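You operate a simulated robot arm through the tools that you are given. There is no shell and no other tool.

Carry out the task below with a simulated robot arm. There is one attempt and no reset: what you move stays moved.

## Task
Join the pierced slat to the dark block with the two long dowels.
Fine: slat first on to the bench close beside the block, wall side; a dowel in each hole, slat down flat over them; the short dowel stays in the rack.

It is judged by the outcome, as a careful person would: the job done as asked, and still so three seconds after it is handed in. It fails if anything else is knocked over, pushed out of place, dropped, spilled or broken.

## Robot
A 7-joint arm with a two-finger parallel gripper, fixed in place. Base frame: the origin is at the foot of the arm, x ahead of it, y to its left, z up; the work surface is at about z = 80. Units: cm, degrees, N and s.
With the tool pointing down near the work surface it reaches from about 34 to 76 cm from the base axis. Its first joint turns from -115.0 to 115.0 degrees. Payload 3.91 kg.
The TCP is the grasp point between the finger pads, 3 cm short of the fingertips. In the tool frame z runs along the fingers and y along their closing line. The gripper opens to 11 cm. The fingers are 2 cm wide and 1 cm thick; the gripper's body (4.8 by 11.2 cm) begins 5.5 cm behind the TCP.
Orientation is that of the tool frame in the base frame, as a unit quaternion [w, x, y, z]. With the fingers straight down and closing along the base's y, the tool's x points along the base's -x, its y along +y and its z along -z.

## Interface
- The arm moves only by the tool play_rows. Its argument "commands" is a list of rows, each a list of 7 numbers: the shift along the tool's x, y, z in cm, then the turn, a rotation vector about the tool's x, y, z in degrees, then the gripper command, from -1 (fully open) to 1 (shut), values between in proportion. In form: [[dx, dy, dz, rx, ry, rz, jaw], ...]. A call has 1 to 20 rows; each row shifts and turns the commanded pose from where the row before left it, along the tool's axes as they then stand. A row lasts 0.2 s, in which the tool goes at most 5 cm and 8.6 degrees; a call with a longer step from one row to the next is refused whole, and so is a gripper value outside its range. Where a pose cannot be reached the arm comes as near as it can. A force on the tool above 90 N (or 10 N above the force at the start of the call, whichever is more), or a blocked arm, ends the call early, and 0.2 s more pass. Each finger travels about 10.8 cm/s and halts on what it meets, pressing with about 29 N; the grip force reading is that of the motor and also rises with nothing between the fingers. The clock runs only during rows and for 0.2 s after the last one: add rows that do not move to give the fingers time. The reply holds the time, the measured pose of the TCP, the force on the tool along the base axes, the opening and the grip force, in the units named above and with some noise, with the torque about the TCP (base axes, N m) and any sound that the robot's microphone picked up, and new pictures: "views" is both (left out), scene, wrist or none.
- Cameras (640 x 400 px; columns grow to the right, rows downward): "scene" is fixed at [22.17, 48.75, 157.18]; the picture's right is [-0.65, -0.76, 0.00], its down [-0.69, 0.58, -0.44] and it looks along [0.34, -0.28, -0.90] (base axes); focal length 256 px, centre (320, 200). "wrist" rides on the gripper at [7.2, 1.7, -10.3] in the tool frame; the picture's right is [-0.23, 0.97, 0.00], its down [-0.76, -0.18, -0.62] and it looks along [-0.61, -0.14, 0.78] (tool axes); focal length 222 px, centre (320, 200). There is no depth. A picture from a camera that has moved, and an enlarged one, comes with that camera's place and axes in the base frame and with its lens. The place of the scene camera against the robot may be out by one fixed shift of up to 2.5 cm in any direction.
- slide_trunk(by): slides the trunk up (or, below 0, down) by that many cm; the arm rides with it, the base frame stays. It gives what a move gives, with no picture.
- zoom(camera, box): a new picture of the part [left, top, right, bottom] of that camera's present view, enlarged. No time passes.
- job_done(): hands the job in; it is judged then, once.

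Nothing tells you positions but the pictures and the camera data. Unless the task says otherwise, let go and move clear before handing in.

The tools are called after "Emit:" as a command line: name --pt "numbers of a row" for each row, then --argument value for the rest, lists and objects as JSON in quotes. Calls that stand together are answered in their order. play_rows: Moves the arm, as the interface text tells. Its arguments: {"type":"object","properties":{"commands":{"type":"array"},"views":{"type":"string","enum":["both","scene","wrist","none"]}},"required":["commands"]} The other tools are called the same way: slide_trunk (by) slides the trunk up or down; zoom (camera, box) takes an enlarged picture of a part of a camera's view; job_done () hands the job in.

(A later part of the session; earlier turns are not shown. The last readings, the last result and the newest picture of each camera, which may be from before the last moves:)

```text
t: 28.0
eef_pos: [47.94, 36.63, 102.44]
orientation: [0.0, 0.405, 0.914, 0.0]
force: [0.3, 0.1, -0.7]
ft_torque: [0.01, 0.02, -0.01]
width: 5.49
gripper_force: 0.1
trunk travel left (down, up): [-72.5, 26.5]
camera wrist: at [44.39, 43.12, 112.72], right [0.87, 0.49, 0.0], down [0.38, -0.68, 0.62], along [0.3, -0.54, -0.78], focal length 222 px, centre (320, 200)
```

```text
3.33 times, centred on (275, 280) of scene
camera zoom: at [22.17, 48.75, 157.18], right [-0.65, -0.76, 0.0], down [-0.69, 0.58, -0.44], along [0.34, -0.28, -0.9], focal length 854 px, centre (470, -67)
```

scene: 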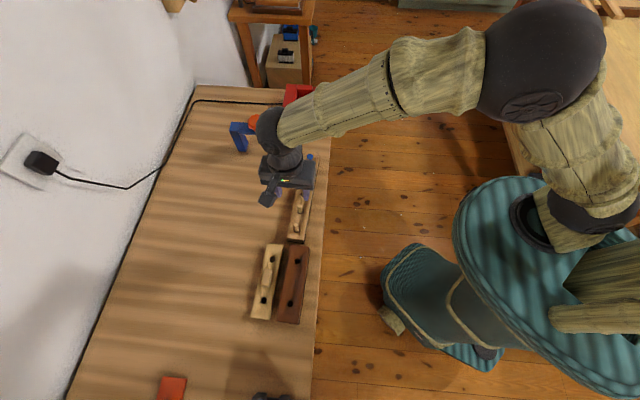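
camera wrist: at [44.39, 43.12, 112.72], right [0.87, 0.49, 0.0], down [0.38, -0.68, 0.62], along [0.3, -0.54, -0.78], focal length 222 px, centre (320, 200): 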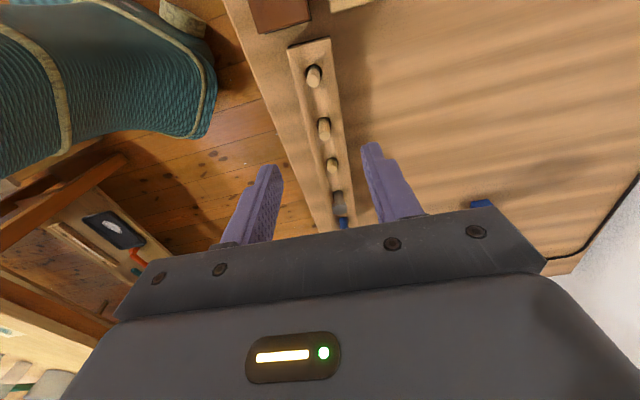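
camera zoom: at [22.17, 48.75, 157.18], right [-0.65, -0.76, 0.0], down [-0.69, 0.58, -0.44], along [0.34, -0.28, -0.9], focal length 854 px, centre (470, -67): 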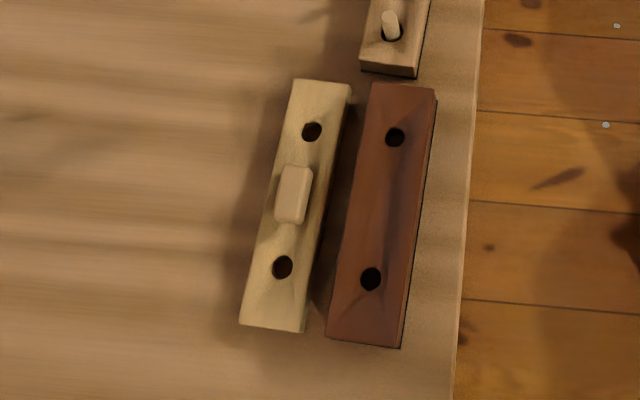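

The slat sits on the bench with a gap to the block, nudged about half a cm by the release, so I'll re-measure it before regrasping. In the rack, the two long dowels stand about 2.8 cm either side of my present point. I'll move over the one nearest the block and look closer.

Emit:
play_rows --pt "1.4 -0.05 2 0 0 0 0" --pt "1.4 -0.05 2 0 0 0 0" --pt "0 0 2 0 0 0 0" --pt "0 0 0 0 0 0 0" --pt "0 0 0 0 0 0 0"

Emit:
zoom --camera "wrist" --box '[220, 0, 420, 220]'

Emit:
zoom --camera "scene" --box '[250, 140, 350, 260]'

```text
t: 29.2
eef_pos: [45.89, 38.83, 96.32]
orientation: [0.0, 0.406, 0.914, 0.0]
force: [-0.2, 0.5, 0.2]
ft_torque: [-0.01, 0.0, -0.01]
width: 5.5
gripper_force: 0.1
trunk travel left (down, up): [-72.5, 26.5]
camera wrist: at [42.38, 45.23, 106.69], right [0.87, 0.49, 0.0], down [0.38, -0.68, 0.62], along [0.3, -0.54, -0.78], focal length 222 px, centre (320, 200)
```

scene: 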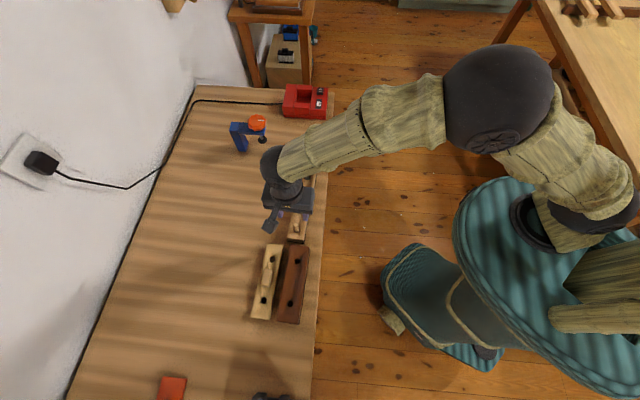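
wrist: 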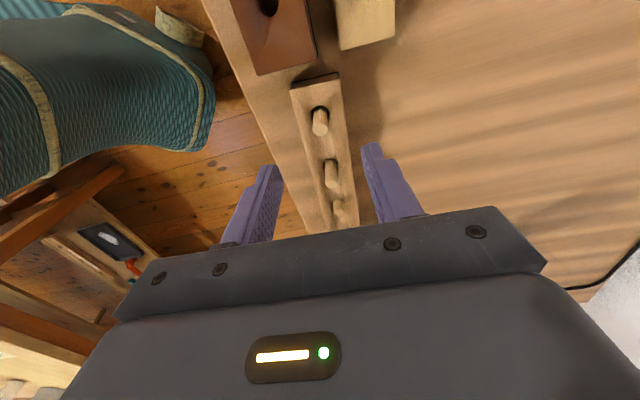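

```text
1.82 times, centred on (320, 110) of wrist
camera zoom: at [42.38, 45.23, 106.69], right [0.87, 0.49, 0.0], down [0.38, -0.68, 0.62], along [0.3, -0.54, -0.78], focal length 404 px, centre (320, 364)
```

zoom: 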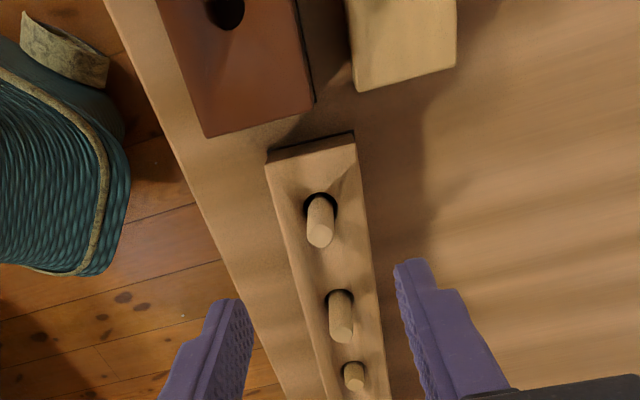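

```text
3.33 times, centred on (300, 200) of scene
camera zoom: at [22.17, 48.75, 157.18], right [-0.65, -0.76, 0.0], down [-0.69, 0.58, -0.44], along [0.34, -0.28, -0.9], focal length 854 px, centre (387, 200)
```

zoom: 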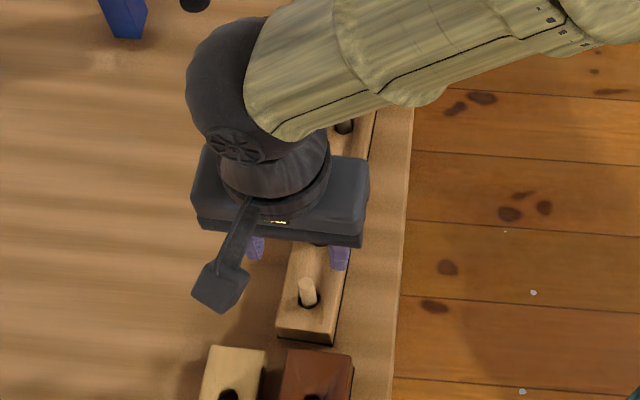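

The dowel's top is near z 88.5 and it stands about 4.4 cm proud of the rack. It's just ahead of the TCP, so I'll nudge 0.3 cm and descend with a narrower opening around it.

Emit:
play_rows --pt "0.3 0 0 0 0 0 0.2" --pt "0 0 1.5 0 0 0 0.25" --pt "0 0 1.5 0 0 0 0.25" --pt "0 0 1.5 0 0 0 0.25" --pt "0 0 1.0 0 0 0 0.25" --pt "0 0 0 0 0 0 0.25" --pt "0 0 0 0 0 0 0.25"

Emit:
zoom --camera "wrist" --box '[220, 40, 420, 240]'

Emit:
zoom --camera "scene" --box '[260, 180, 330, 260]'

```text
t: 30.8
eef_pos: [45.72, 39.02, 90.83]
orientation: [0.001, 0.405, 0.914, 0.0]
force: [-0.1, 0.3, 0.0]
ft_torque: [-0.01, -0.01, 0.0]
width: 4.13
gripper_force: 0.0
trunk travel left (down, up): [-72.5, 26.5]
camera wrist: at [42.22, 45.38, 101.21], right [0.87, 0.49, 0.0], down [0.38, -0.68, 0.62], along [0.3, -0.54, -0.78], focal length 222 px, centre (320, 200)
```

scene: 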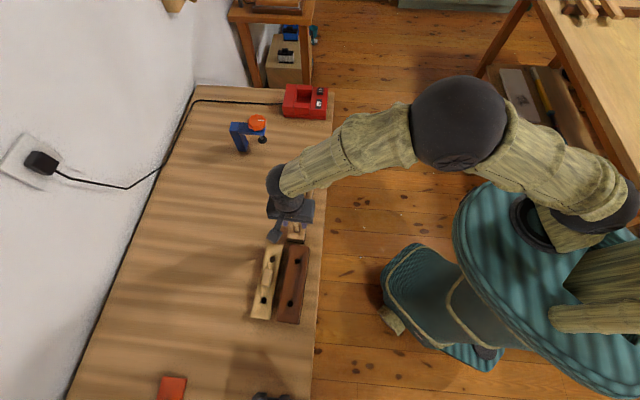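
wrist: 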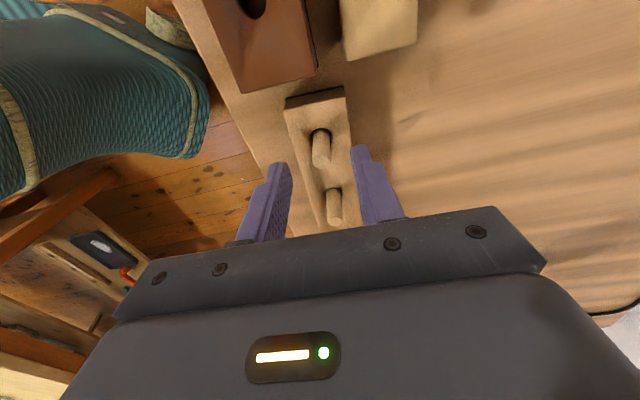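

```text
2.00 times, centred on (320, 140) of wrist
camera zoom: at [42.22, 45.38, 101.21], right [0.87, 0.49, 0.0], down [0.38, -0.68, 0.62], along [0.3, -0.54, -0.78], focal length 444 px, centre (320, 320)
```

zoom: 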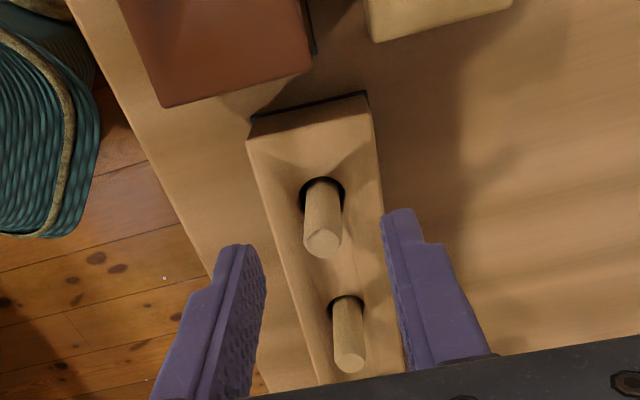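

```text
5.00 times, centred on (295, 220) of scene
camera zoom: at [22.17, 48.75, 157.18], right [-0.65, -0.76, 0.0], down [-0.69, 0.58, -0.44], along [0.34, -0.28, -0.9], focal length 1281 px, centre (445, 100)
```

zoom: 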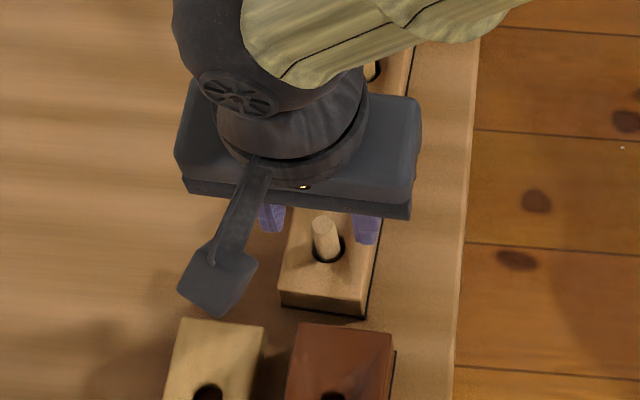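

The dowel is between the fingers and roughly centred. I'll lower another 2.2 cm for about 2 cm of grip, then look again before closing.

Emit:
play_rows --pt "0.1 0 0.6 0 0 0 0.25" --pt "0 0 0.6 0 0 0 0.25" --pt "0 0 0.5 0 0 0 0.25" --pt "0 0 0.5 0 0 0 0.4" --pt "0 0 0 0 0 0 0.5" --pt "0 0 0 0 0 0 0.55" --pt "0 0 0 0 0 0 0.55"

Emit:
zoom --camera "wrist" --box '[240, 80, 400, 240]'

Emit:
zoom --camera "scene" --box '[260, 180, 330, 260]'

```text
t: 32.4
eef_pos: [45.74, 39.11, 88.67]
orientation: [0.001, 0.405, 0.914, 0.001]
force: [-0.1, -0.1, 0.0]
ft_torque: [-0.01, 0.02, -0.03]
width: 2.47
gripper_force: 0.0
trunk travel left (down, up): [-72.5, 26.5]
camera wrist: at [42.12, 45.47, 99.03], right [0.87, 0.49, 0.0], down [0.38, -0.68, 0.62], along [0.3, -0.54, -0.78], focal length 222 px, centre (320, 200)
```

scene: 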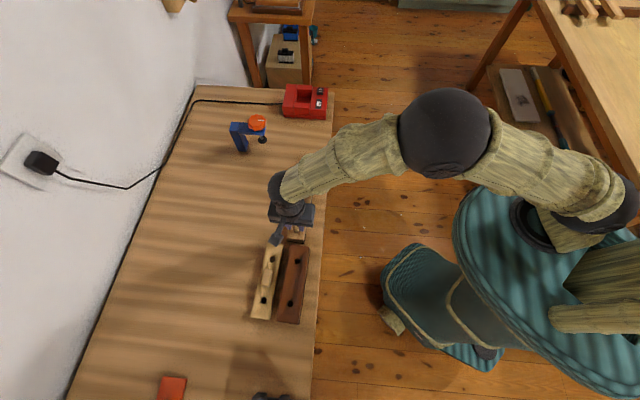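
wrist: 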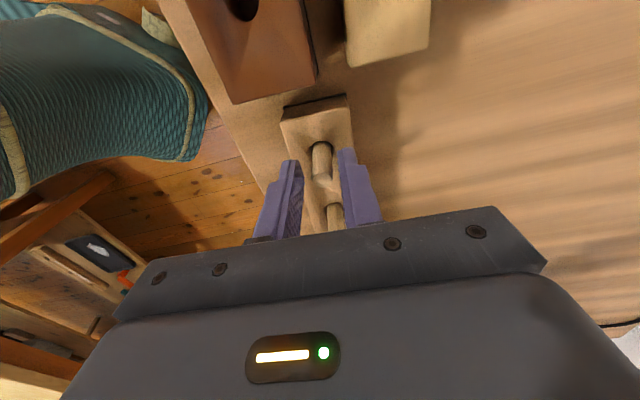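

```text
2.50 times, centred on (320, 160) of wrist
camera zoom: at [42.12, 45.47, 99.03], right [0.87, 0.49, 0.0], down [0.38, -0.68, 0.62], along [0.3, -0.54, -0.78], focal length 555 px, centre (320, 300)
```

zoom: 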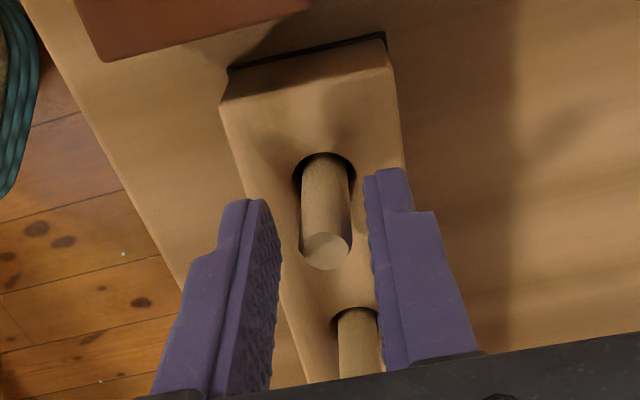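

```text
5.00 times, centred on (295, 220) of scene
camera zoom: at [22.17, 48.75, 157.18], right [-0.65, -0.76, 0.0], down [-0.69, 0.58, -0.44], along [0.34, -0.28, -0.9], focal length 1281 px, centre (445, 100)
```

zoom: 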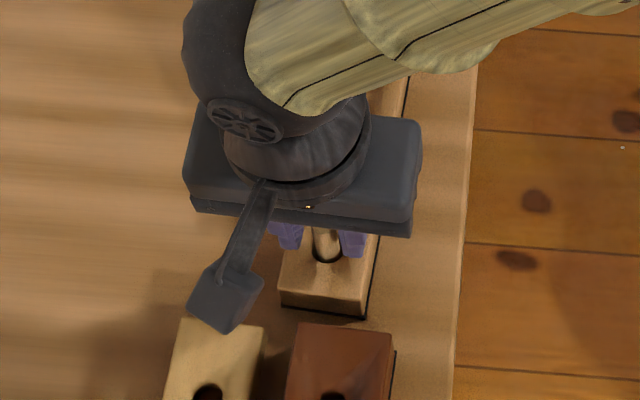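

The dowel sits well centred between the pads. I'll close gently on it.

Emit:
play_rows --pt "0 0 0 0 0 0 0.62" --pt "0 0 0 0 0 0 0.68" --pt "0 0 0 0 0 0 0.74" --pt "0 0 0 0 0 0 0.8" --pt "0 0 0 0 0 0 1" --pt "0 0 0 0 0 0 1" --pt "0 0 0 0 0 0 1"

Emit:
zoom --camera "wrist" --box '[240, 80, 400, 240]'

```text
t: 34.0
eef_pos: [45.66, 39.02, 88.7]
orientation: [0.0, 0.405, 0.914, 0.0]
force: [-0.1, 0.1, 1.0]
ft_torque: [0.01, -0.01, -0.01]
width: 0.96
gripper_force: 29.1
trunk travel left (down, up): [-72.5, 26.5]
camera wrist: at [42.12, 45.47, 99.04], right [0.87, 0.49, 0.0], down [0.38, -0.68, 0.62], along [0.3, -0.54, -0.78], focal length 222 px, centre (320, 200)
```

scene: 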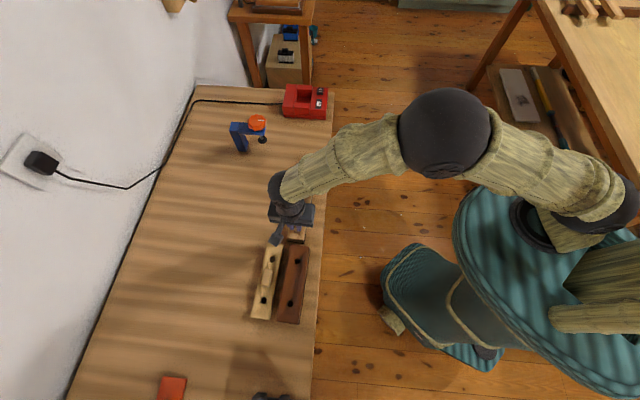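
wrist: 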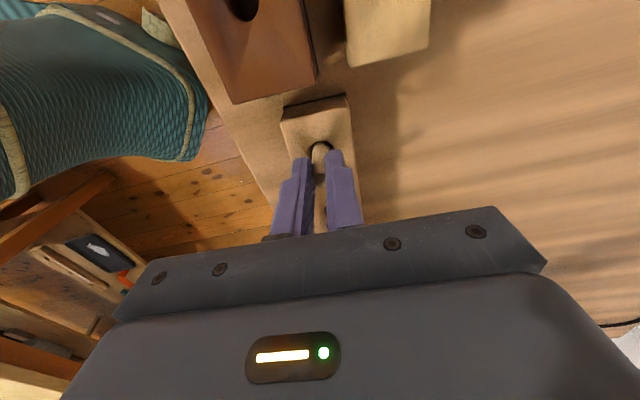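

```text
2.50 times, centred on (320, 160) of wrist
camera zoom: at [42.12, 45.47, 99.04], right [0.87, 0.49, 0.0], down [0.38, -0.68, 0.62], along [0.3, -0.54, -0.78], focal length 555 px, centre (320, 300)
```

zoom: 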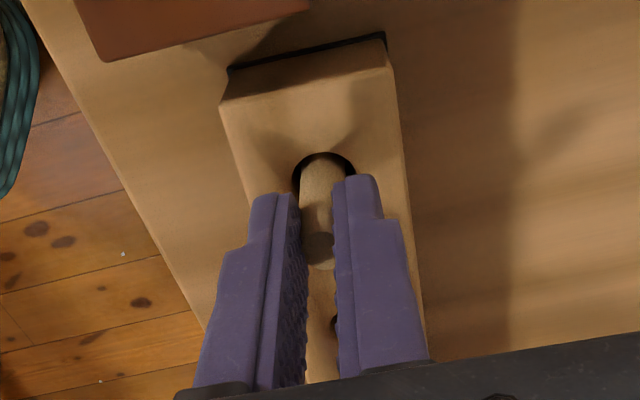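

The pads hold the dowel at 0.96 cm with full grip force. I'll lift it straight out of the rack and see its full length.

Emit:
play_rows --pt "0 0 -0.5 0 0 0 1" --pt "0 0 -0.5 0 0 0 1" --pt "0 0 -1 0 0 0 1" --pt "0 0 -1 0 0 0 1" --pt "0 0 -1 0 0 0 1" --pt "0 0 -1 0 0 0 1" --pt "0 0 -1 0 0 0 1" --pt "0 0 -1 0 0 0 1" --pt "0 0 -1 0 0 0 1" --pt "0 0 -1 0 0 0 1" --pt "0 0 0 0 0 0 1" --pt "0 0 0 0 0 0 1"

Emit:
zoom --camera "wrist" --box '[220, 20, 420, 240]'

Emit:
zoom --camera "scene" --box '[250, 160, 350, 260]'

```text
t: 36.6
eef_pos: [45.78, 39.0, 97.61]
orientation: [-0.001, 0.405, 0.914, 0.0]
force: [-0.8, 0.3, 0.9]
ft_torque: [0.01, 0.04, -0.02]
width: 0.94
gripper_force: 28.4
trunk travel left (down, up): [-72.5, 26.5]
camera wrist: at [42.16, 45.45, 108.03], right [0.87, 0.49, 0.0], down [0.38, -0.68, 0.62], along [0.3, -0.54, -0.78], focal length 222 px, centre (320, 200)
```

scene: 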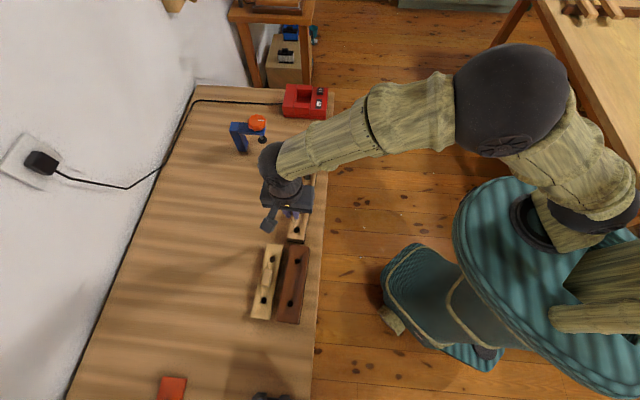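
wrist: 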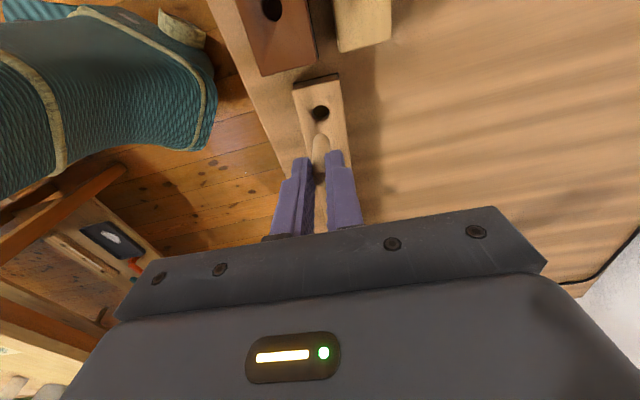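

```text
1.82 times, centred on (320, 130) of wrist
camera zoom: at [42.16, 45.45, 108.03], right [0.87, 0.49, 0.0], down [0.38, -0.68, 0.62], along [0.3, -0.54, -0.78], focal length 404 px, centre (320, 327)
```

zoom: 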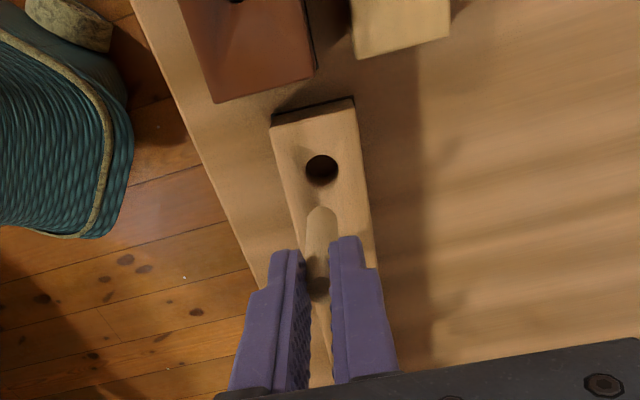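

```text
4.00 times, centred on (300, 210) of scene
camera zoom: at [22.17, 48.75, 157.18], right [-0.65, -0.76, 0.0], down [-0.69, 0.58, -0.44], along [0.34, -0.28, -0.9], focal length 1025 px, centre (400, 160)
```

zoom: 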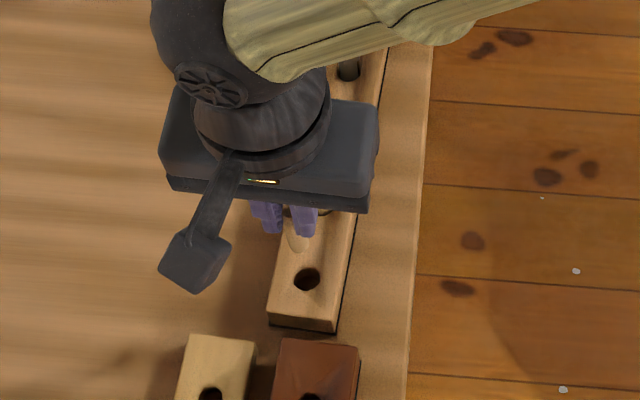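

The dowel is about 5.5 cm long and hangs straight, with its lower end about 6.5 cm below the TCP. I'll carry it at this height to above the nearer block hole and check alignment.

Emit:
play_rows --pt "1.8 -0.37 0 0 0 0 1" --pt "1.85 -0.375 0 0 0 0 1" --pt "1.85 -0.375 0 0 0 0 1" --pt "1.85 -0.375 0 0 0 0 1" --pt "1.85 -0.375 0 0 0 0 1" --pt "0 0 0 0 0 0 1" --pt "0 0 0 0 0 0 1"

Emit:
zoom --camera "wrist" --box '[220, 20, 420, 240]'

Emit:
zoom --camera "scene" --box '[230, 220, 350, 330]'

```text
t: 38.2
eef_pos: [38.07, 44.5, 97.6]
orientation: [0.0, 0.406, 0.914, 0.0]
force: [-0.6, 0.0, 0.6]
ft_torque: [-0.05, -0.02, -0.03]
width: 1.19
gripper_force: 29.0
trunk travel left (down, up): [-72.5, 26.5]
camera wrist: at [34.55, 50.98, 107.99], right [0.87, 0.49, 0.0], down [0.38, -0.68, 0.62], along [0.3, -0.54, -0.78], focal length 222 px, centre (320, 200)
```

scene: 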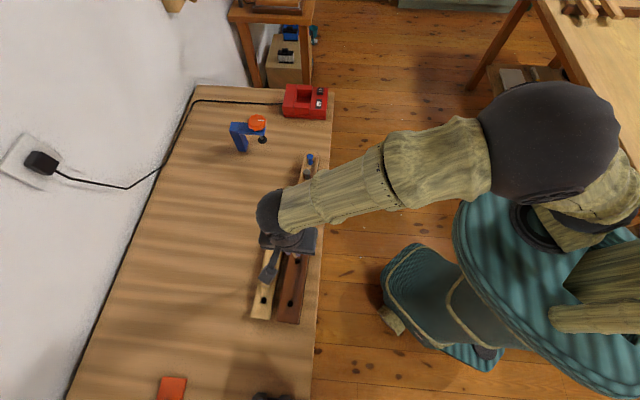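
wrist: 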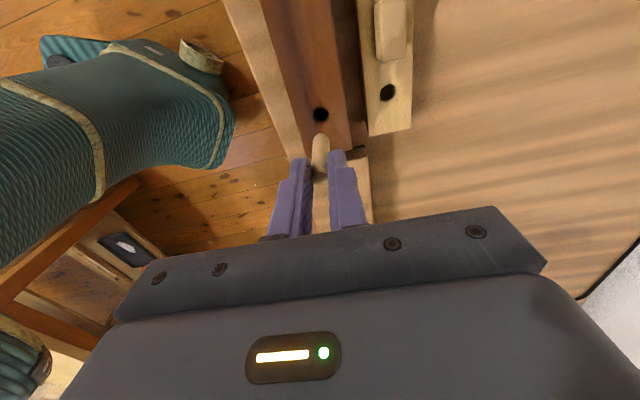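

```text
1.82 times, centred on (320, 130) of wrist
camera zoom: at [34.55, 50.98, 107.99], right [0.87, 0.49, 0.0], down [0.38, -0.68, 0.62], along [0.3, -0.54, -0.78], focal length 404 px, centre (320, 327)
```

zoom: 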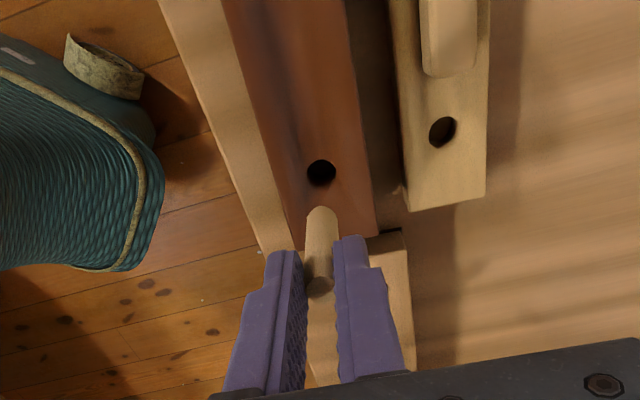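

```text
3.64 times, centred on (290, 275) of scene
camera zoom: at [22.17, 48.75, 157.18], right [-0.65, -0.76, 0.0], down [-0.69, 0.58, -0.44], along [0.34, -0.28, -0.9], focal length 932 px, centre (429, -73)
```

zoom: 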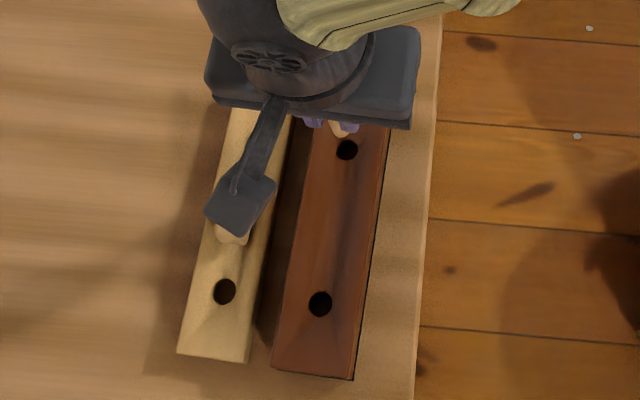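

The hole lies almost exactly under the dowel. I'll descend until the dowel's end is about 1 cm above the block and check alignment closely.

Emit:
play_rows --pt "0 0 1.5 0 0 0 1" --pt "0 0 1.5 0 0 0 1" --pt "0 0 1.5 0 0 0 1" --pt "0 0 1.0 0 0 0 1" --pt "0 0 0 0 0 0 1" --pt "0 0 0 0 0 0 1"

Emit:
zoom --camera "wrist" --box '[260, 80, 380, 200]'

Emit:
zoom --camera "scene" --box '[270, 230, 330, 290]'

```text
t: 39.6
eef_pos: [38.15, 44.55, 92.14]
orientation: [0.0, 0.405, 0.914, 0.0]
force: [0.8, 1.5, -0.2]
ft_torque: [0.01, 0.03, 0.01]
width: 1.2
gripper_force: 29.1
trunk travel left (down, up): [-72.5, 26.5]
camera wrist: at [34.59, 51.0, 102.47], right [0.87, 0.49, 0.0], down [0.38, -0.68, 0.62], along [0.3, -0.54, -0.78], focal length 222 px, centre (320, 200)
```

scene: 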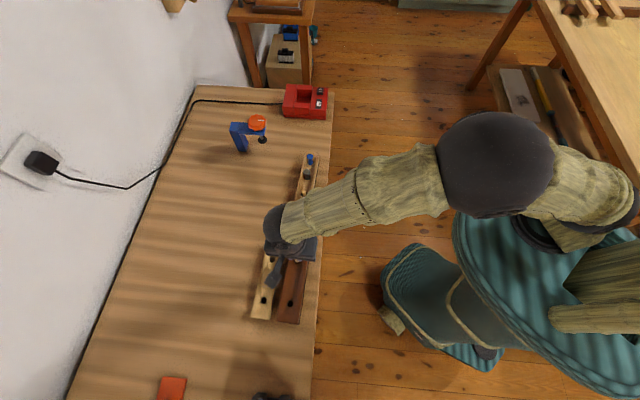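
wrist: 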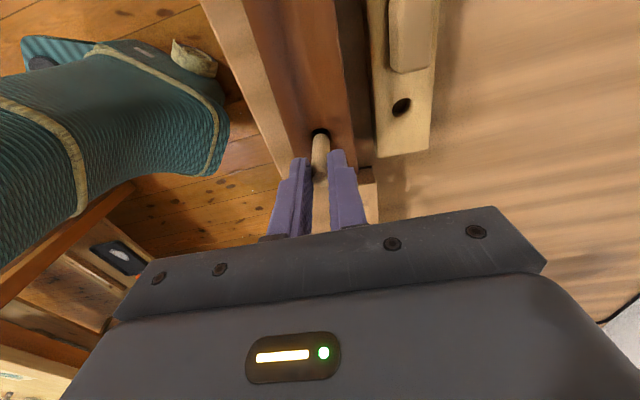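

```text
3.33 times, centred on (320, 140) of wrist
camera zoom: at [34.59, 51.0, 102.47], right [0.87, 0.49, 0.0], down [0.38, -0.68, 0.62], along [0.3, -0.54, -0.78], focal length 740 px, centre (320, 400)
```

zoom: 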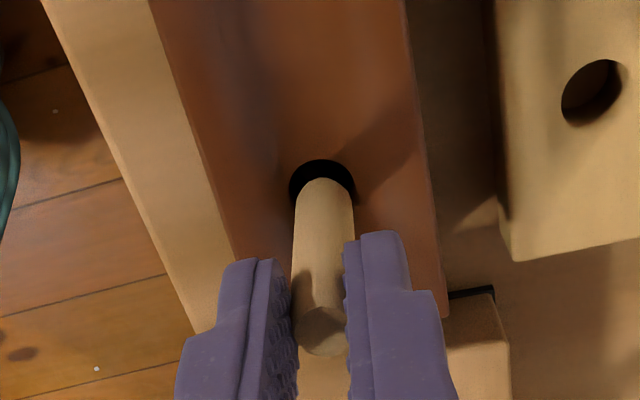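

```text
6.67 times, centred on (300, 260) of scene
camera zoom: at [22.17, 48.75, 157.18], right [-0.65, -0.76, 0.0], down [-0.69, 0.58, -0.44], along [0.34, -0.28, -0.9], focal length 1709 px, centre (453, -200)
```

zoom: 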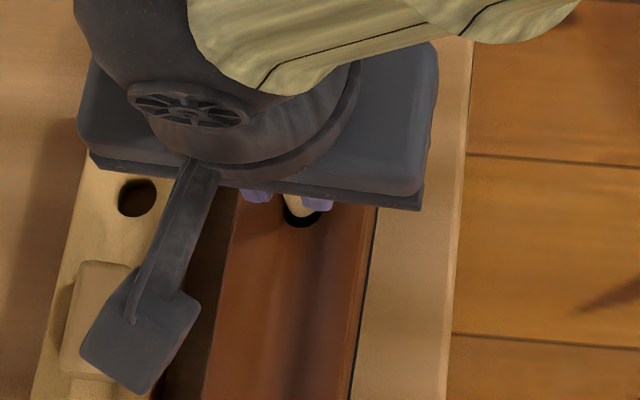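

The hole looks about 0.1 cm behind the dowel axis along the slat, and it's centred sideways. I'll shift slightly, lower to just above the rim and look again.

Emit:
play_rows --pt "-0.1 0.02 0.4 0 0 0 1" --pt "0 0 0.4 0 0 0 1" --pt "0 0 0 0 0 0 1" --pt "0 0 0 0 0 0 1" --views "wrist"

Emit:
zoom --camera "wrist" --box '[280, 100, 360, 180]'

Emit:
zoom --camera "scene" --box '[280, 240, 320, 280]'

```text
t: 40.6
eef_pos: [37.97, 44.6, 91.23]
orientation: [-0.001, 0.405, 0.914, 0.0]
force: [-5.0, 4.7, 2.5]
ft_torque: [0.34, 0.29, 0.0]
width: 1.23
gripper_force: 28.6
trunk travel left (down, up): [-72.5, 26.5]
camera wrist: at [34.56, 50.99, 101.64], right [0.87, 0.49, 0.0], down [0.38, -0.68, 0.62], along [0.3, -0.54, -0.78], focal length 222 px, centre (320, 200)
```

wrist: 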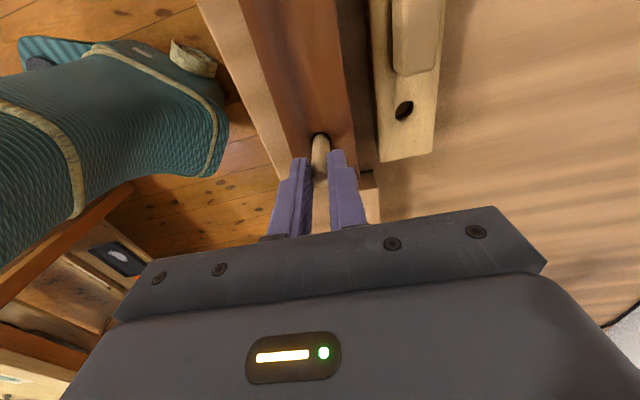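

```text
5.00 times, centred on (320, 140) of wrist
camera zoom: at [34.56, 50.99, 101.64], right [0.87, 0.49, 0.0], down [0.38, -0.68, 0.62], along [0.3, -0.54, -0.78], focal length 1111 px, centre (320, 500)
```

zoom: 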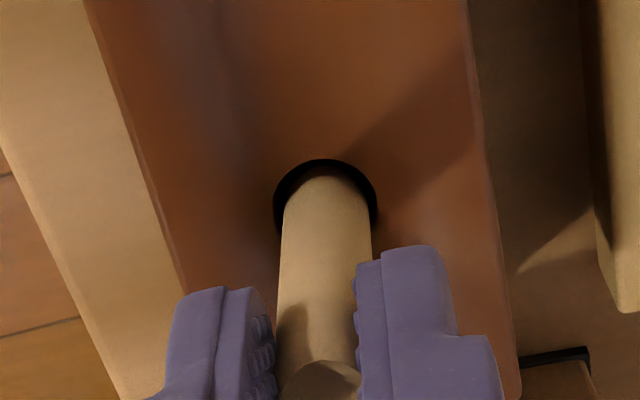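

```text
10.00 times, centred on (300, 260) of scene
camera zoom: at [22.17, 48.75, 157.18], right [-0.65, -0.76, 0.0], down [-0.69, 0.58, -0.44], along [0.34, -0.28, -0.9], focal length 2563 px, centre (520, -400)
```

zoom: 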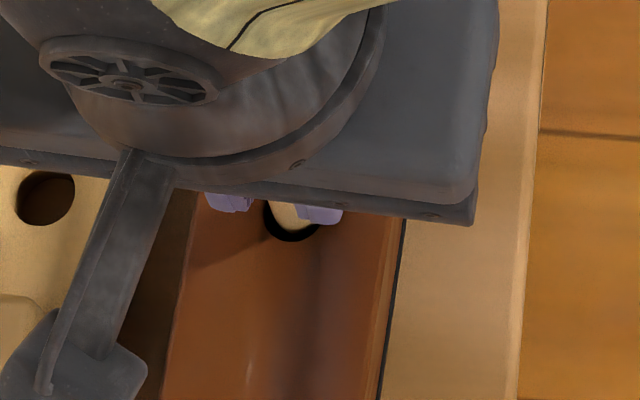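

The dowel touches the rear rim (about 7 N sideways) and there's a visible gap at the front, so it needs to go about 0.12 cm forward. I'll correct that, then read the force.

Emit:
play_rows --pt "0 0 -0.2 0 0 0 1" --pt "0.12 0 0 0 0 0 1" --pt "0 0 0 0 0 0 1" --views "none"

Emit:
zoom --camera "wrist" --box '[280, 100, 360, 180]'

```text
t: 41.4
eef_pos: [38.16, 44.5, 91.55]
orientation: [0.0, 0.405, 0.914, 0.001]
force: [0.3, -0.6, -0.2]
ft_torque: [0.0, 0.03, -0.01]
width: 1.23
gripper_force: 29.0
trunk travel left (down, up): [-72.5, 26.5]
```

```text
5.00 times, centred on (320, 140) of wrist
camera zoom: at [34.6, 51.01, 101.89], right [0.87, 0.49, 0.0], down [0.38, -0.68, 0.62], along [0.3, -0.55, -0.78], focal length 1111 px, centre (320, 500)
```

zoom: 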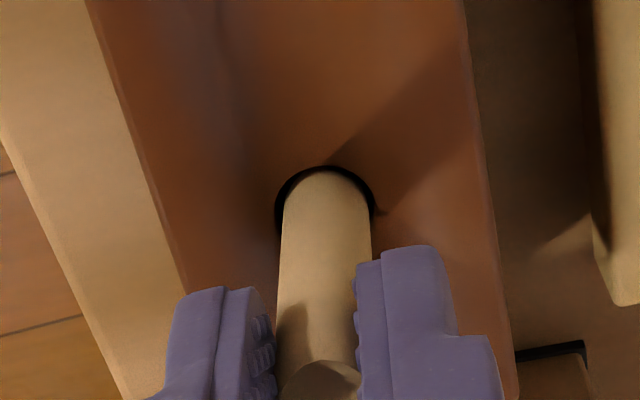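

The force is gone and the dowel looks nearly concentric. I'll lower gently in small steps.

Emit:
play_rows --pt "0 0 0.15 0 0 0 1" --pt "0 0 0.15 0 0 0 1" --pt "0 0 0.15 0 0 0 1" --pt "0 0 0 0 0 0 1" --views "none"

Emit:
zoom --camera "wrist" --box '[280, 100, 360, 180]'

```text
t: 42.4
eef_pos: [38.1, 44.65, 91.13]
orientation: [0.0, 0.405, 0.914, 0.0]
force: [0.0, 0.2, -0.1]
ft_torque: [0.0, -0.04, 0.0]
width: 1.2
gripper_force: 29.2
trunk travel left (down, up): [-72.5, 26.5]
```

```text
5.00 times, centred on (320, 140) of wrist
camera zoom: at [34.57, 51.05, 101.44], right [0.87, 0.49, 0.0], down [0.38, -0.68, 0.62], along [0.3, -0.54, -0.78], focal length 1111 px, centre (320, 500)
```

zoom: 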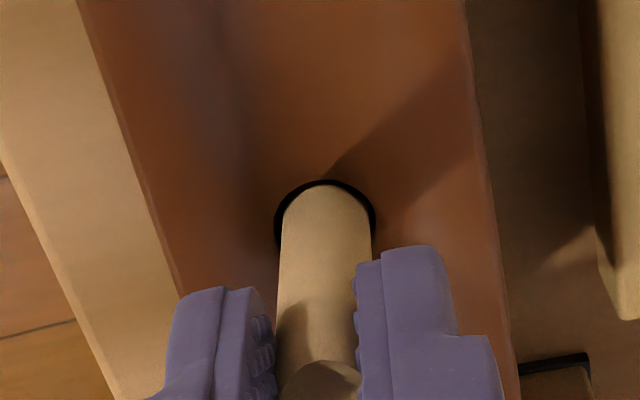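

There's no resistance at a lower height than before, so the dowel is entering the hole. I'll continue down.

Emit:
play_rows --pt "0 0 0.2 0 0 0 1" --pt "0 0 0.2 0 0 0 1" --pt "0 0 0.2 0 0 0 1" --pt "0 0 0 0 0 0 1" --views "none"

Emit:
zoom --camera "wrist" --box '[280, 100, 360, 180]'

```text
t: 43.4
eef_pos: [38.07, 44.61, 90.49]
orientation: [0.0, 0.405, 0.915, 0.0]
force: [0.4, 0.2, -0.5]
ft_torque: [0.0, -0.01, 0.01]
width: 1.23
gripper_force: 29.1
trunk travel left (down, up): [-72.5, 26.5]
```

```text
5.00 times, centred on (320, 140) of wrist
camera zoom: at [34.59, 51.06, 100.85], right [0.87, 0.49, 0.0], down [0.38, -0.68, 0.62], along [0.3, -0.54, -0.78], focal length 1111 px, centre (320, 500)
```

zoom: 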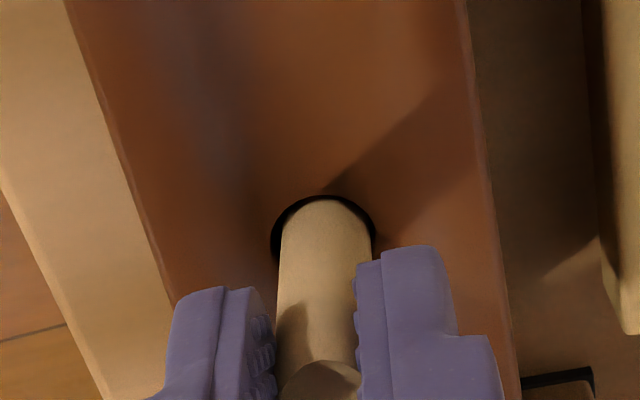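

It's sliding in cleanly. I'll keep lowering while watching for the bottom.

Emit:
play_rows --pt "0 0 0.25 0 0 0 1" --pt "0 0 0.25 0 0 0 1" --pt "0 0 0.25 0 0 0 1" --pt "0 0 0.25 0 0 0 1" --pt "0 0 0 0 0 0 1" --views "none"

Emit:
zoom --camera "wrist" --box '[280, 100, 360, 180]'

```text
t: 44.6
eef_pos: [38.13, 44.51, 89.5]
orientation: [0.0, 0.406, 0.914, 0.0]
force: [-0.5, -0.3, -0.8]
ft_torque: [-0.01, 0.01, 0.02]
width: 1.21
gripper_force: 28.7
trunk travel left (down, up): [-72.5, 26.5]
```

```text
5.00 times, centred on (320, 140) of wrist
camera zoom: at [34.56, 51.04, 99.84], right [0.87, 0.49, 0.0], down [0.38, -0.68, 0.62], along [0.3, -0.54, -0.78], focal length 1111 px, centre (320, 500)
```

zoom: 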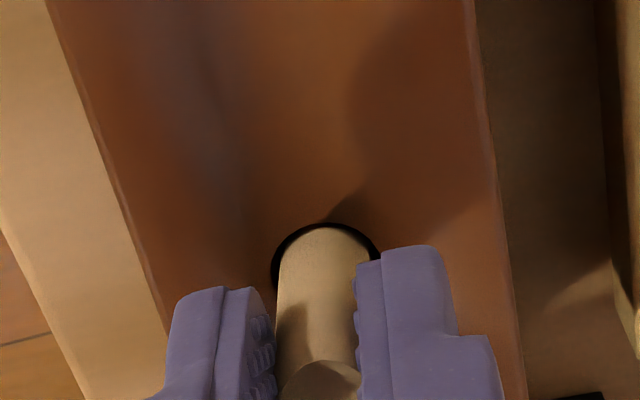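

Emit:
play_rows --pt "0 0 0.2 0 0 0 1" --pt "0 0 0.2 0 0 0 1" --pt "0 0 0.2 0 0 0 1" --pt "0 0 0 0 0 0 1" --views "none"

Emit:
zoom --camera "wrist" --box '[280, 100, 360, 180]'

```text
t: 45.6
eef_pos: [38.02, 44.66, 89.12]
orientation: [0.001, 0.405, 0.914, 0.003]
force: [0.9, 1.0, 30.7]
ft_torque: [-0.02, -0.19, 0.03]
width: 1.22
gripper_force: 29.4
trunk travel left (down, up): [-72.5, 26.5]
```

```text
5.00 times, centred on (320, 140) of wrist
camera zoom: at [34.47, 50.96, 99.54], right [0.87, 0.49, 0.01], down [0.38, -0.69, 0.62], along [0.31, -0.54, -0.78], focal length 1111 px, centre (320, 500)
```

zoom: 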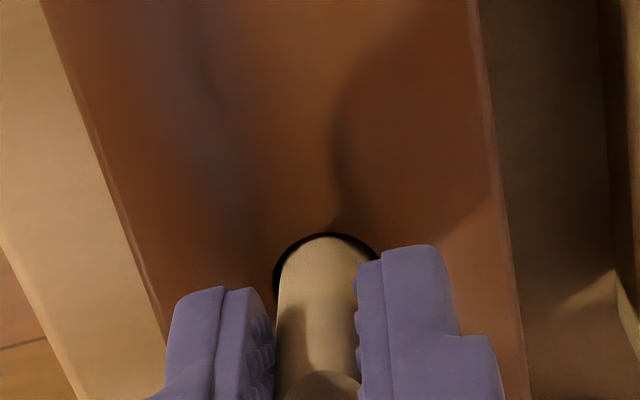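

A 30 N upward force means the dowel has bottomed out about 2.2 cm deep. I'll ease the pressure, open and back off to inspect.

Emit:
play_rows --pt "0 0 -0.15 0 0 0 1" --pt "0 0 0 0 0 0 1" --views "none"

```text
t: 46.2
eef_pos: [38.05, 44.53, 89.14]
orientation: [0.0, 0.406, 0.914, 0.0]
force: [2.2, 2.3, 24.6]
ft_torque: [0.1, -0.21, 0.01]
width: 1.21
gripper_force: 28.7
trunk travel left (down, up): [-72.5, 26.5]
```

Emit:
play_rows --pt "0 0 -0.1 0 0 0 1" --pt "0 0 0 0 0 0 1" --views "none"

```text
t: 46.8
eef_pos: [37.95, 44.51, 89.26]
orientation: [0.0, 0.405, 0.914, 0.0]
force: [0.5, 2.0, 16.3]
ft_torque: [0.06, -0.16, 0.01]
width: 1.19
gripper_force: 29.3
trunk travel left (down, up): [-72.5, 26.5]
```

Emit:
play_rows --pt "0 0 -0.12 0 0 0 1" --pt "0 0 0 0 0 0 0.75" --pt "0 0 0 0 0 0 0.7" --pt "0 0 0 0 0 0 0.6" --pt "0 0 0 0 0 0 0.5" --pt "0 0 0 0 0 0 0.4" --pt "0 0 0 0 0 0 0.4"

Emit:
zoom --camera "wrist" --box '[280, 100, 360, 180]'

```text
t: 48.4
eef_pos: [37.98, 44.63, 89.14]
orientation: [0.0, 0.405, 0.914, -0.001]
force: [-1.2, -0.1, 0.3]
ft_torque: [0.02, -0.06, -0.01]
width: 3.31
gripper_force: 0.0
trunk travel left (down, up): [-72.5, 26.5]
camera wrist: at [34.53, 51.05, 99.61], right [0.87, 0.49, 0.0], down [0.38, -0.68, 0.62], along [0.3, -0.54, -0.78], focal length 222 px, centre (320, 200)
```

scene: 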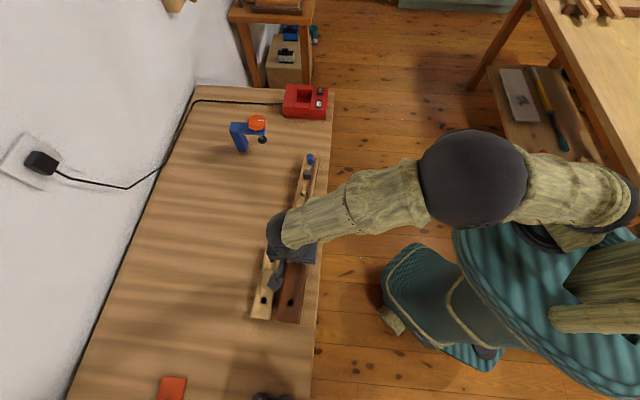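
wrist: 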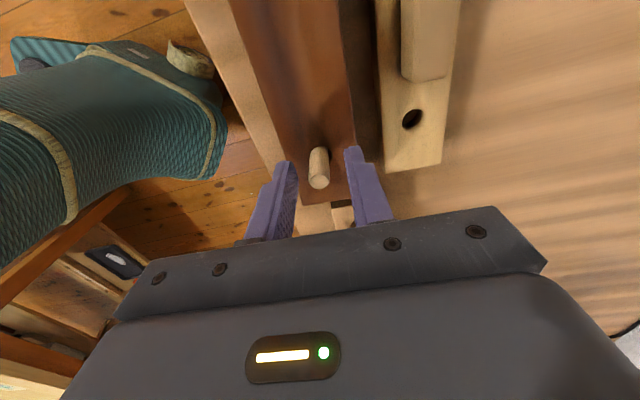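

```text
5.00 times, centred on (320, 140) of wrist
camera zoom: at [34.53, 51.05, 99.61], right [0.87, 0.49, 0.0], down [0.38, -0.68, 0.62], along [0.3, -0.54, -0.78], focal length 1111 px, centre (320, 500)
```

zoom: 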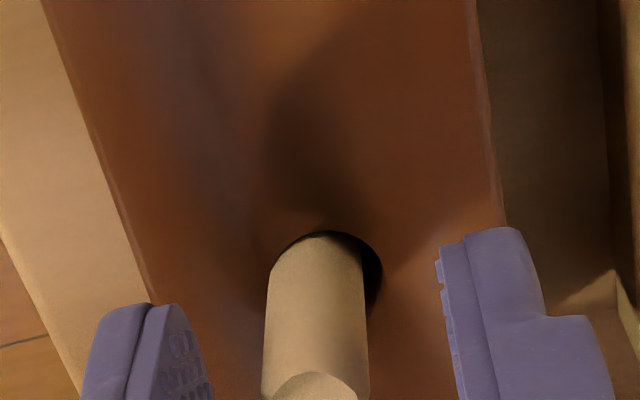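

The dowel stands free in the hole, resting slightly to one side. I'll raise straight up and look at it.

Emit:
play_rows --pt "0 0 -0.5 0 0 0 0.3" --pt "0 0 -1 0 0 0 0.3" --pt "0 0 -1.5 0 0 0 0.3" --pt "0 0 -2 0 0 0 0.3" --pt "0 0 -3 0 0 0 0.3" --pt "0 0 -3 0 0 0 0.1" --pt "0 0 0 0 0 0 0.1" --pt "0 0 0 0 0 0 0.1"

Emit:
zoom --camera "wrist" --box '[230, 0, 430, 200]'

Emit:
zoom --camera "scene" --box '[240, 230, 330, 330]'

```text
t: 50.2
eef_pos: [38.09, 44.56, 100.38]
orientation: [0.0, 0.405, 0.914, 0.0]
force: [-0.3, -0.4, -0.8]
ft_torque: [0.01, -0.01, -0.01]
width: 4.95
gripper_force: 0.1
trunk travel left (down, up): [-72.5, 26.5]
camera wrist: at [34.47, 50.99, 110.7], right [0.87, 0.49, 0.0], down [0.38, -0.68, 0.62], along [0.3, -0.54, -0.78], focal length 222 px, centre (320, 200)
```

scene: 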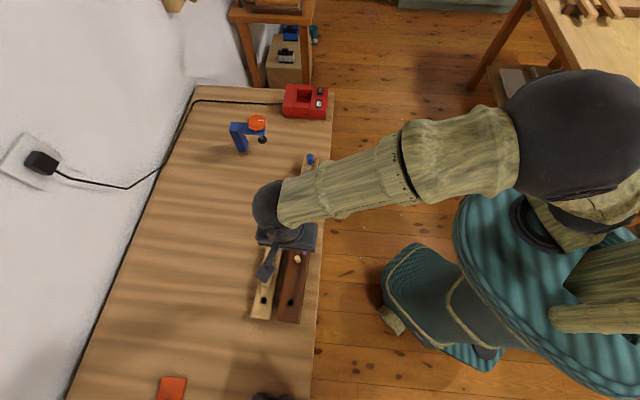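
wrist: 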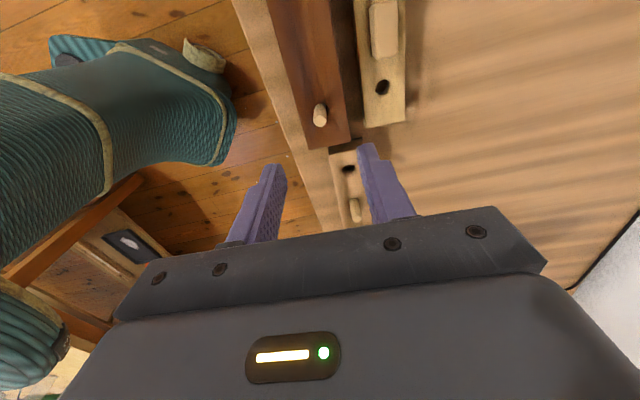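

```text
2.00 times, centred on (330, 100) of wrist
camera zoom: at [34.47, 50.99, 110.7], right [0.87, 0.49, 0.0], down [0.38, -0.68, 0.62], along [0.3, -0.54, -0.78], focal length 444 px, centre (300, 400)
```

zoom: 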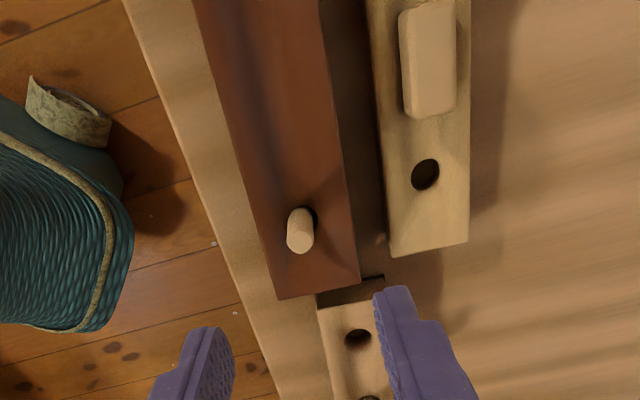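

```text
4.00 times, centred on (285, 280) of scene
camera zoom: at [22.17, 48.75, 157.18], right [-0.65, -0.76, 0.0], down [-0.69, 0.58, -0.44], along [0.34, -0.28, -0.9], focal length 1025 px, centre (460, -120)
```

zoom: 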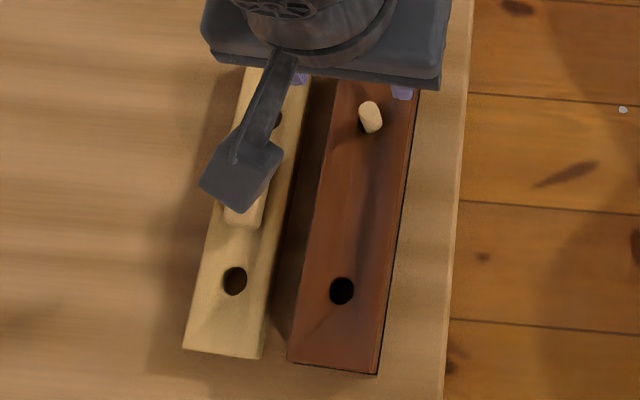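

The first dowel is standing in the block, proud by about 3.7 cm. Now I'll go back over the rack to the second long dowel, which is next along from the empty hole.

Emit:
play_rows --pt "-2.97 0.36 0 0 0 0 0.2" --pt "-2.97 0.36 0 0 0 0 0.2" --pt "-2.97 0.36 0 0 0 0 0.2" --pt "-2.98 0.36 0 0 0 0 0.2" --pt "-2.98 0.36 0 0 0 0 0.2" --pt "0 0 2 0 0 0 0.2" --pt "0 0 2 0 0 0 0.25" --pt "0 0 0 0 0 0 0.25" --pt "0 0 0 0 0 0 0.25"

Emit:
zoom --camera "wrist" --box '[220, 20, 420, 220]'

Emit:
zoom --camera "scene" --box '[240, 220, 330, 330]'

```text
t: 52.2
eef_pos: [49.45, 34.94, 96.21]
orientation: [-0.001, 0.406, 0.914, 0.0]
force: [-0.3, -0.4, 0.7]
ft_torque: [0.01, 0.0, 0.04]
width: 4.13
gripper_force: 0.1
trunk travel left (down, up): [-72.5, 26.5]
camera wrist: at [45.87, 41.29, 106.61], right [0.87, 0.49, 0.0], down [0.38, -0.68, 0.62], along [0.3, -0.54, -0.78], focal length 222 px, centre (320, 200)
```

scene: 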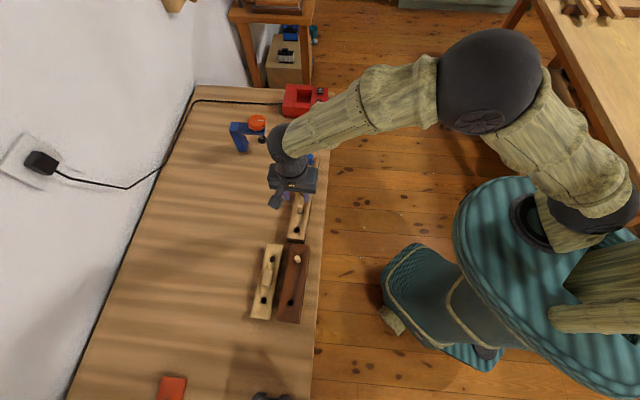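
wrist: 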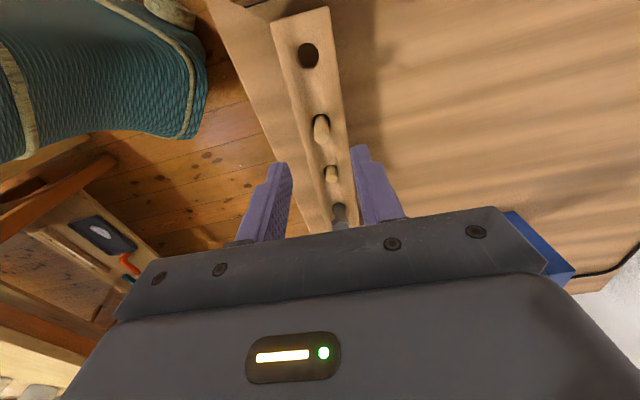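

```text
2.00 times, centred on (320, 120) of wrist
camera zoom: at [45.87, 41.29, 106.61], right [0.87, 0.49, 0.0], down [0.38, -0.68, 0.62], along [0.3, -0.54, -0.78], focal length 444 px, centre (320, 360)
```

zoom: 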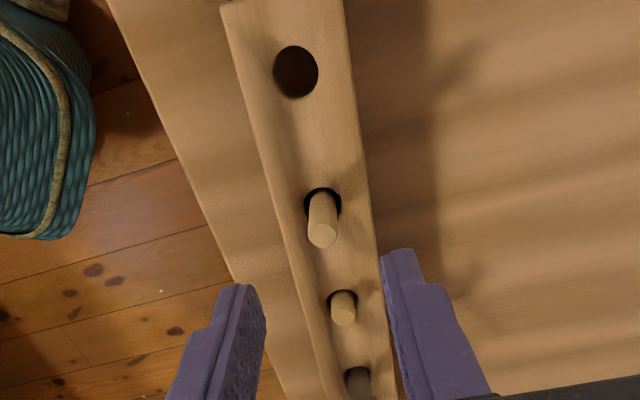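

```text
3.64 times, centred on (285, 275) of scene
camera zoom: at [22.17, 48.75, 157.18], right [-0.65, -0.76, 0.0], down [-0.69, 0.58, -0.44], along [0.34, -0.28, -0.9], focal length 932 px, centre (447, -73)
```

zoom: 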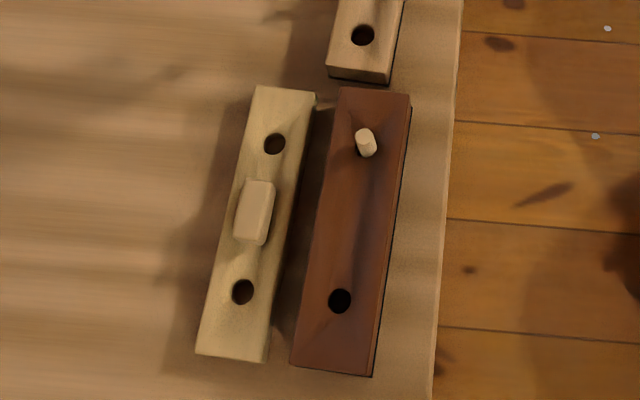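

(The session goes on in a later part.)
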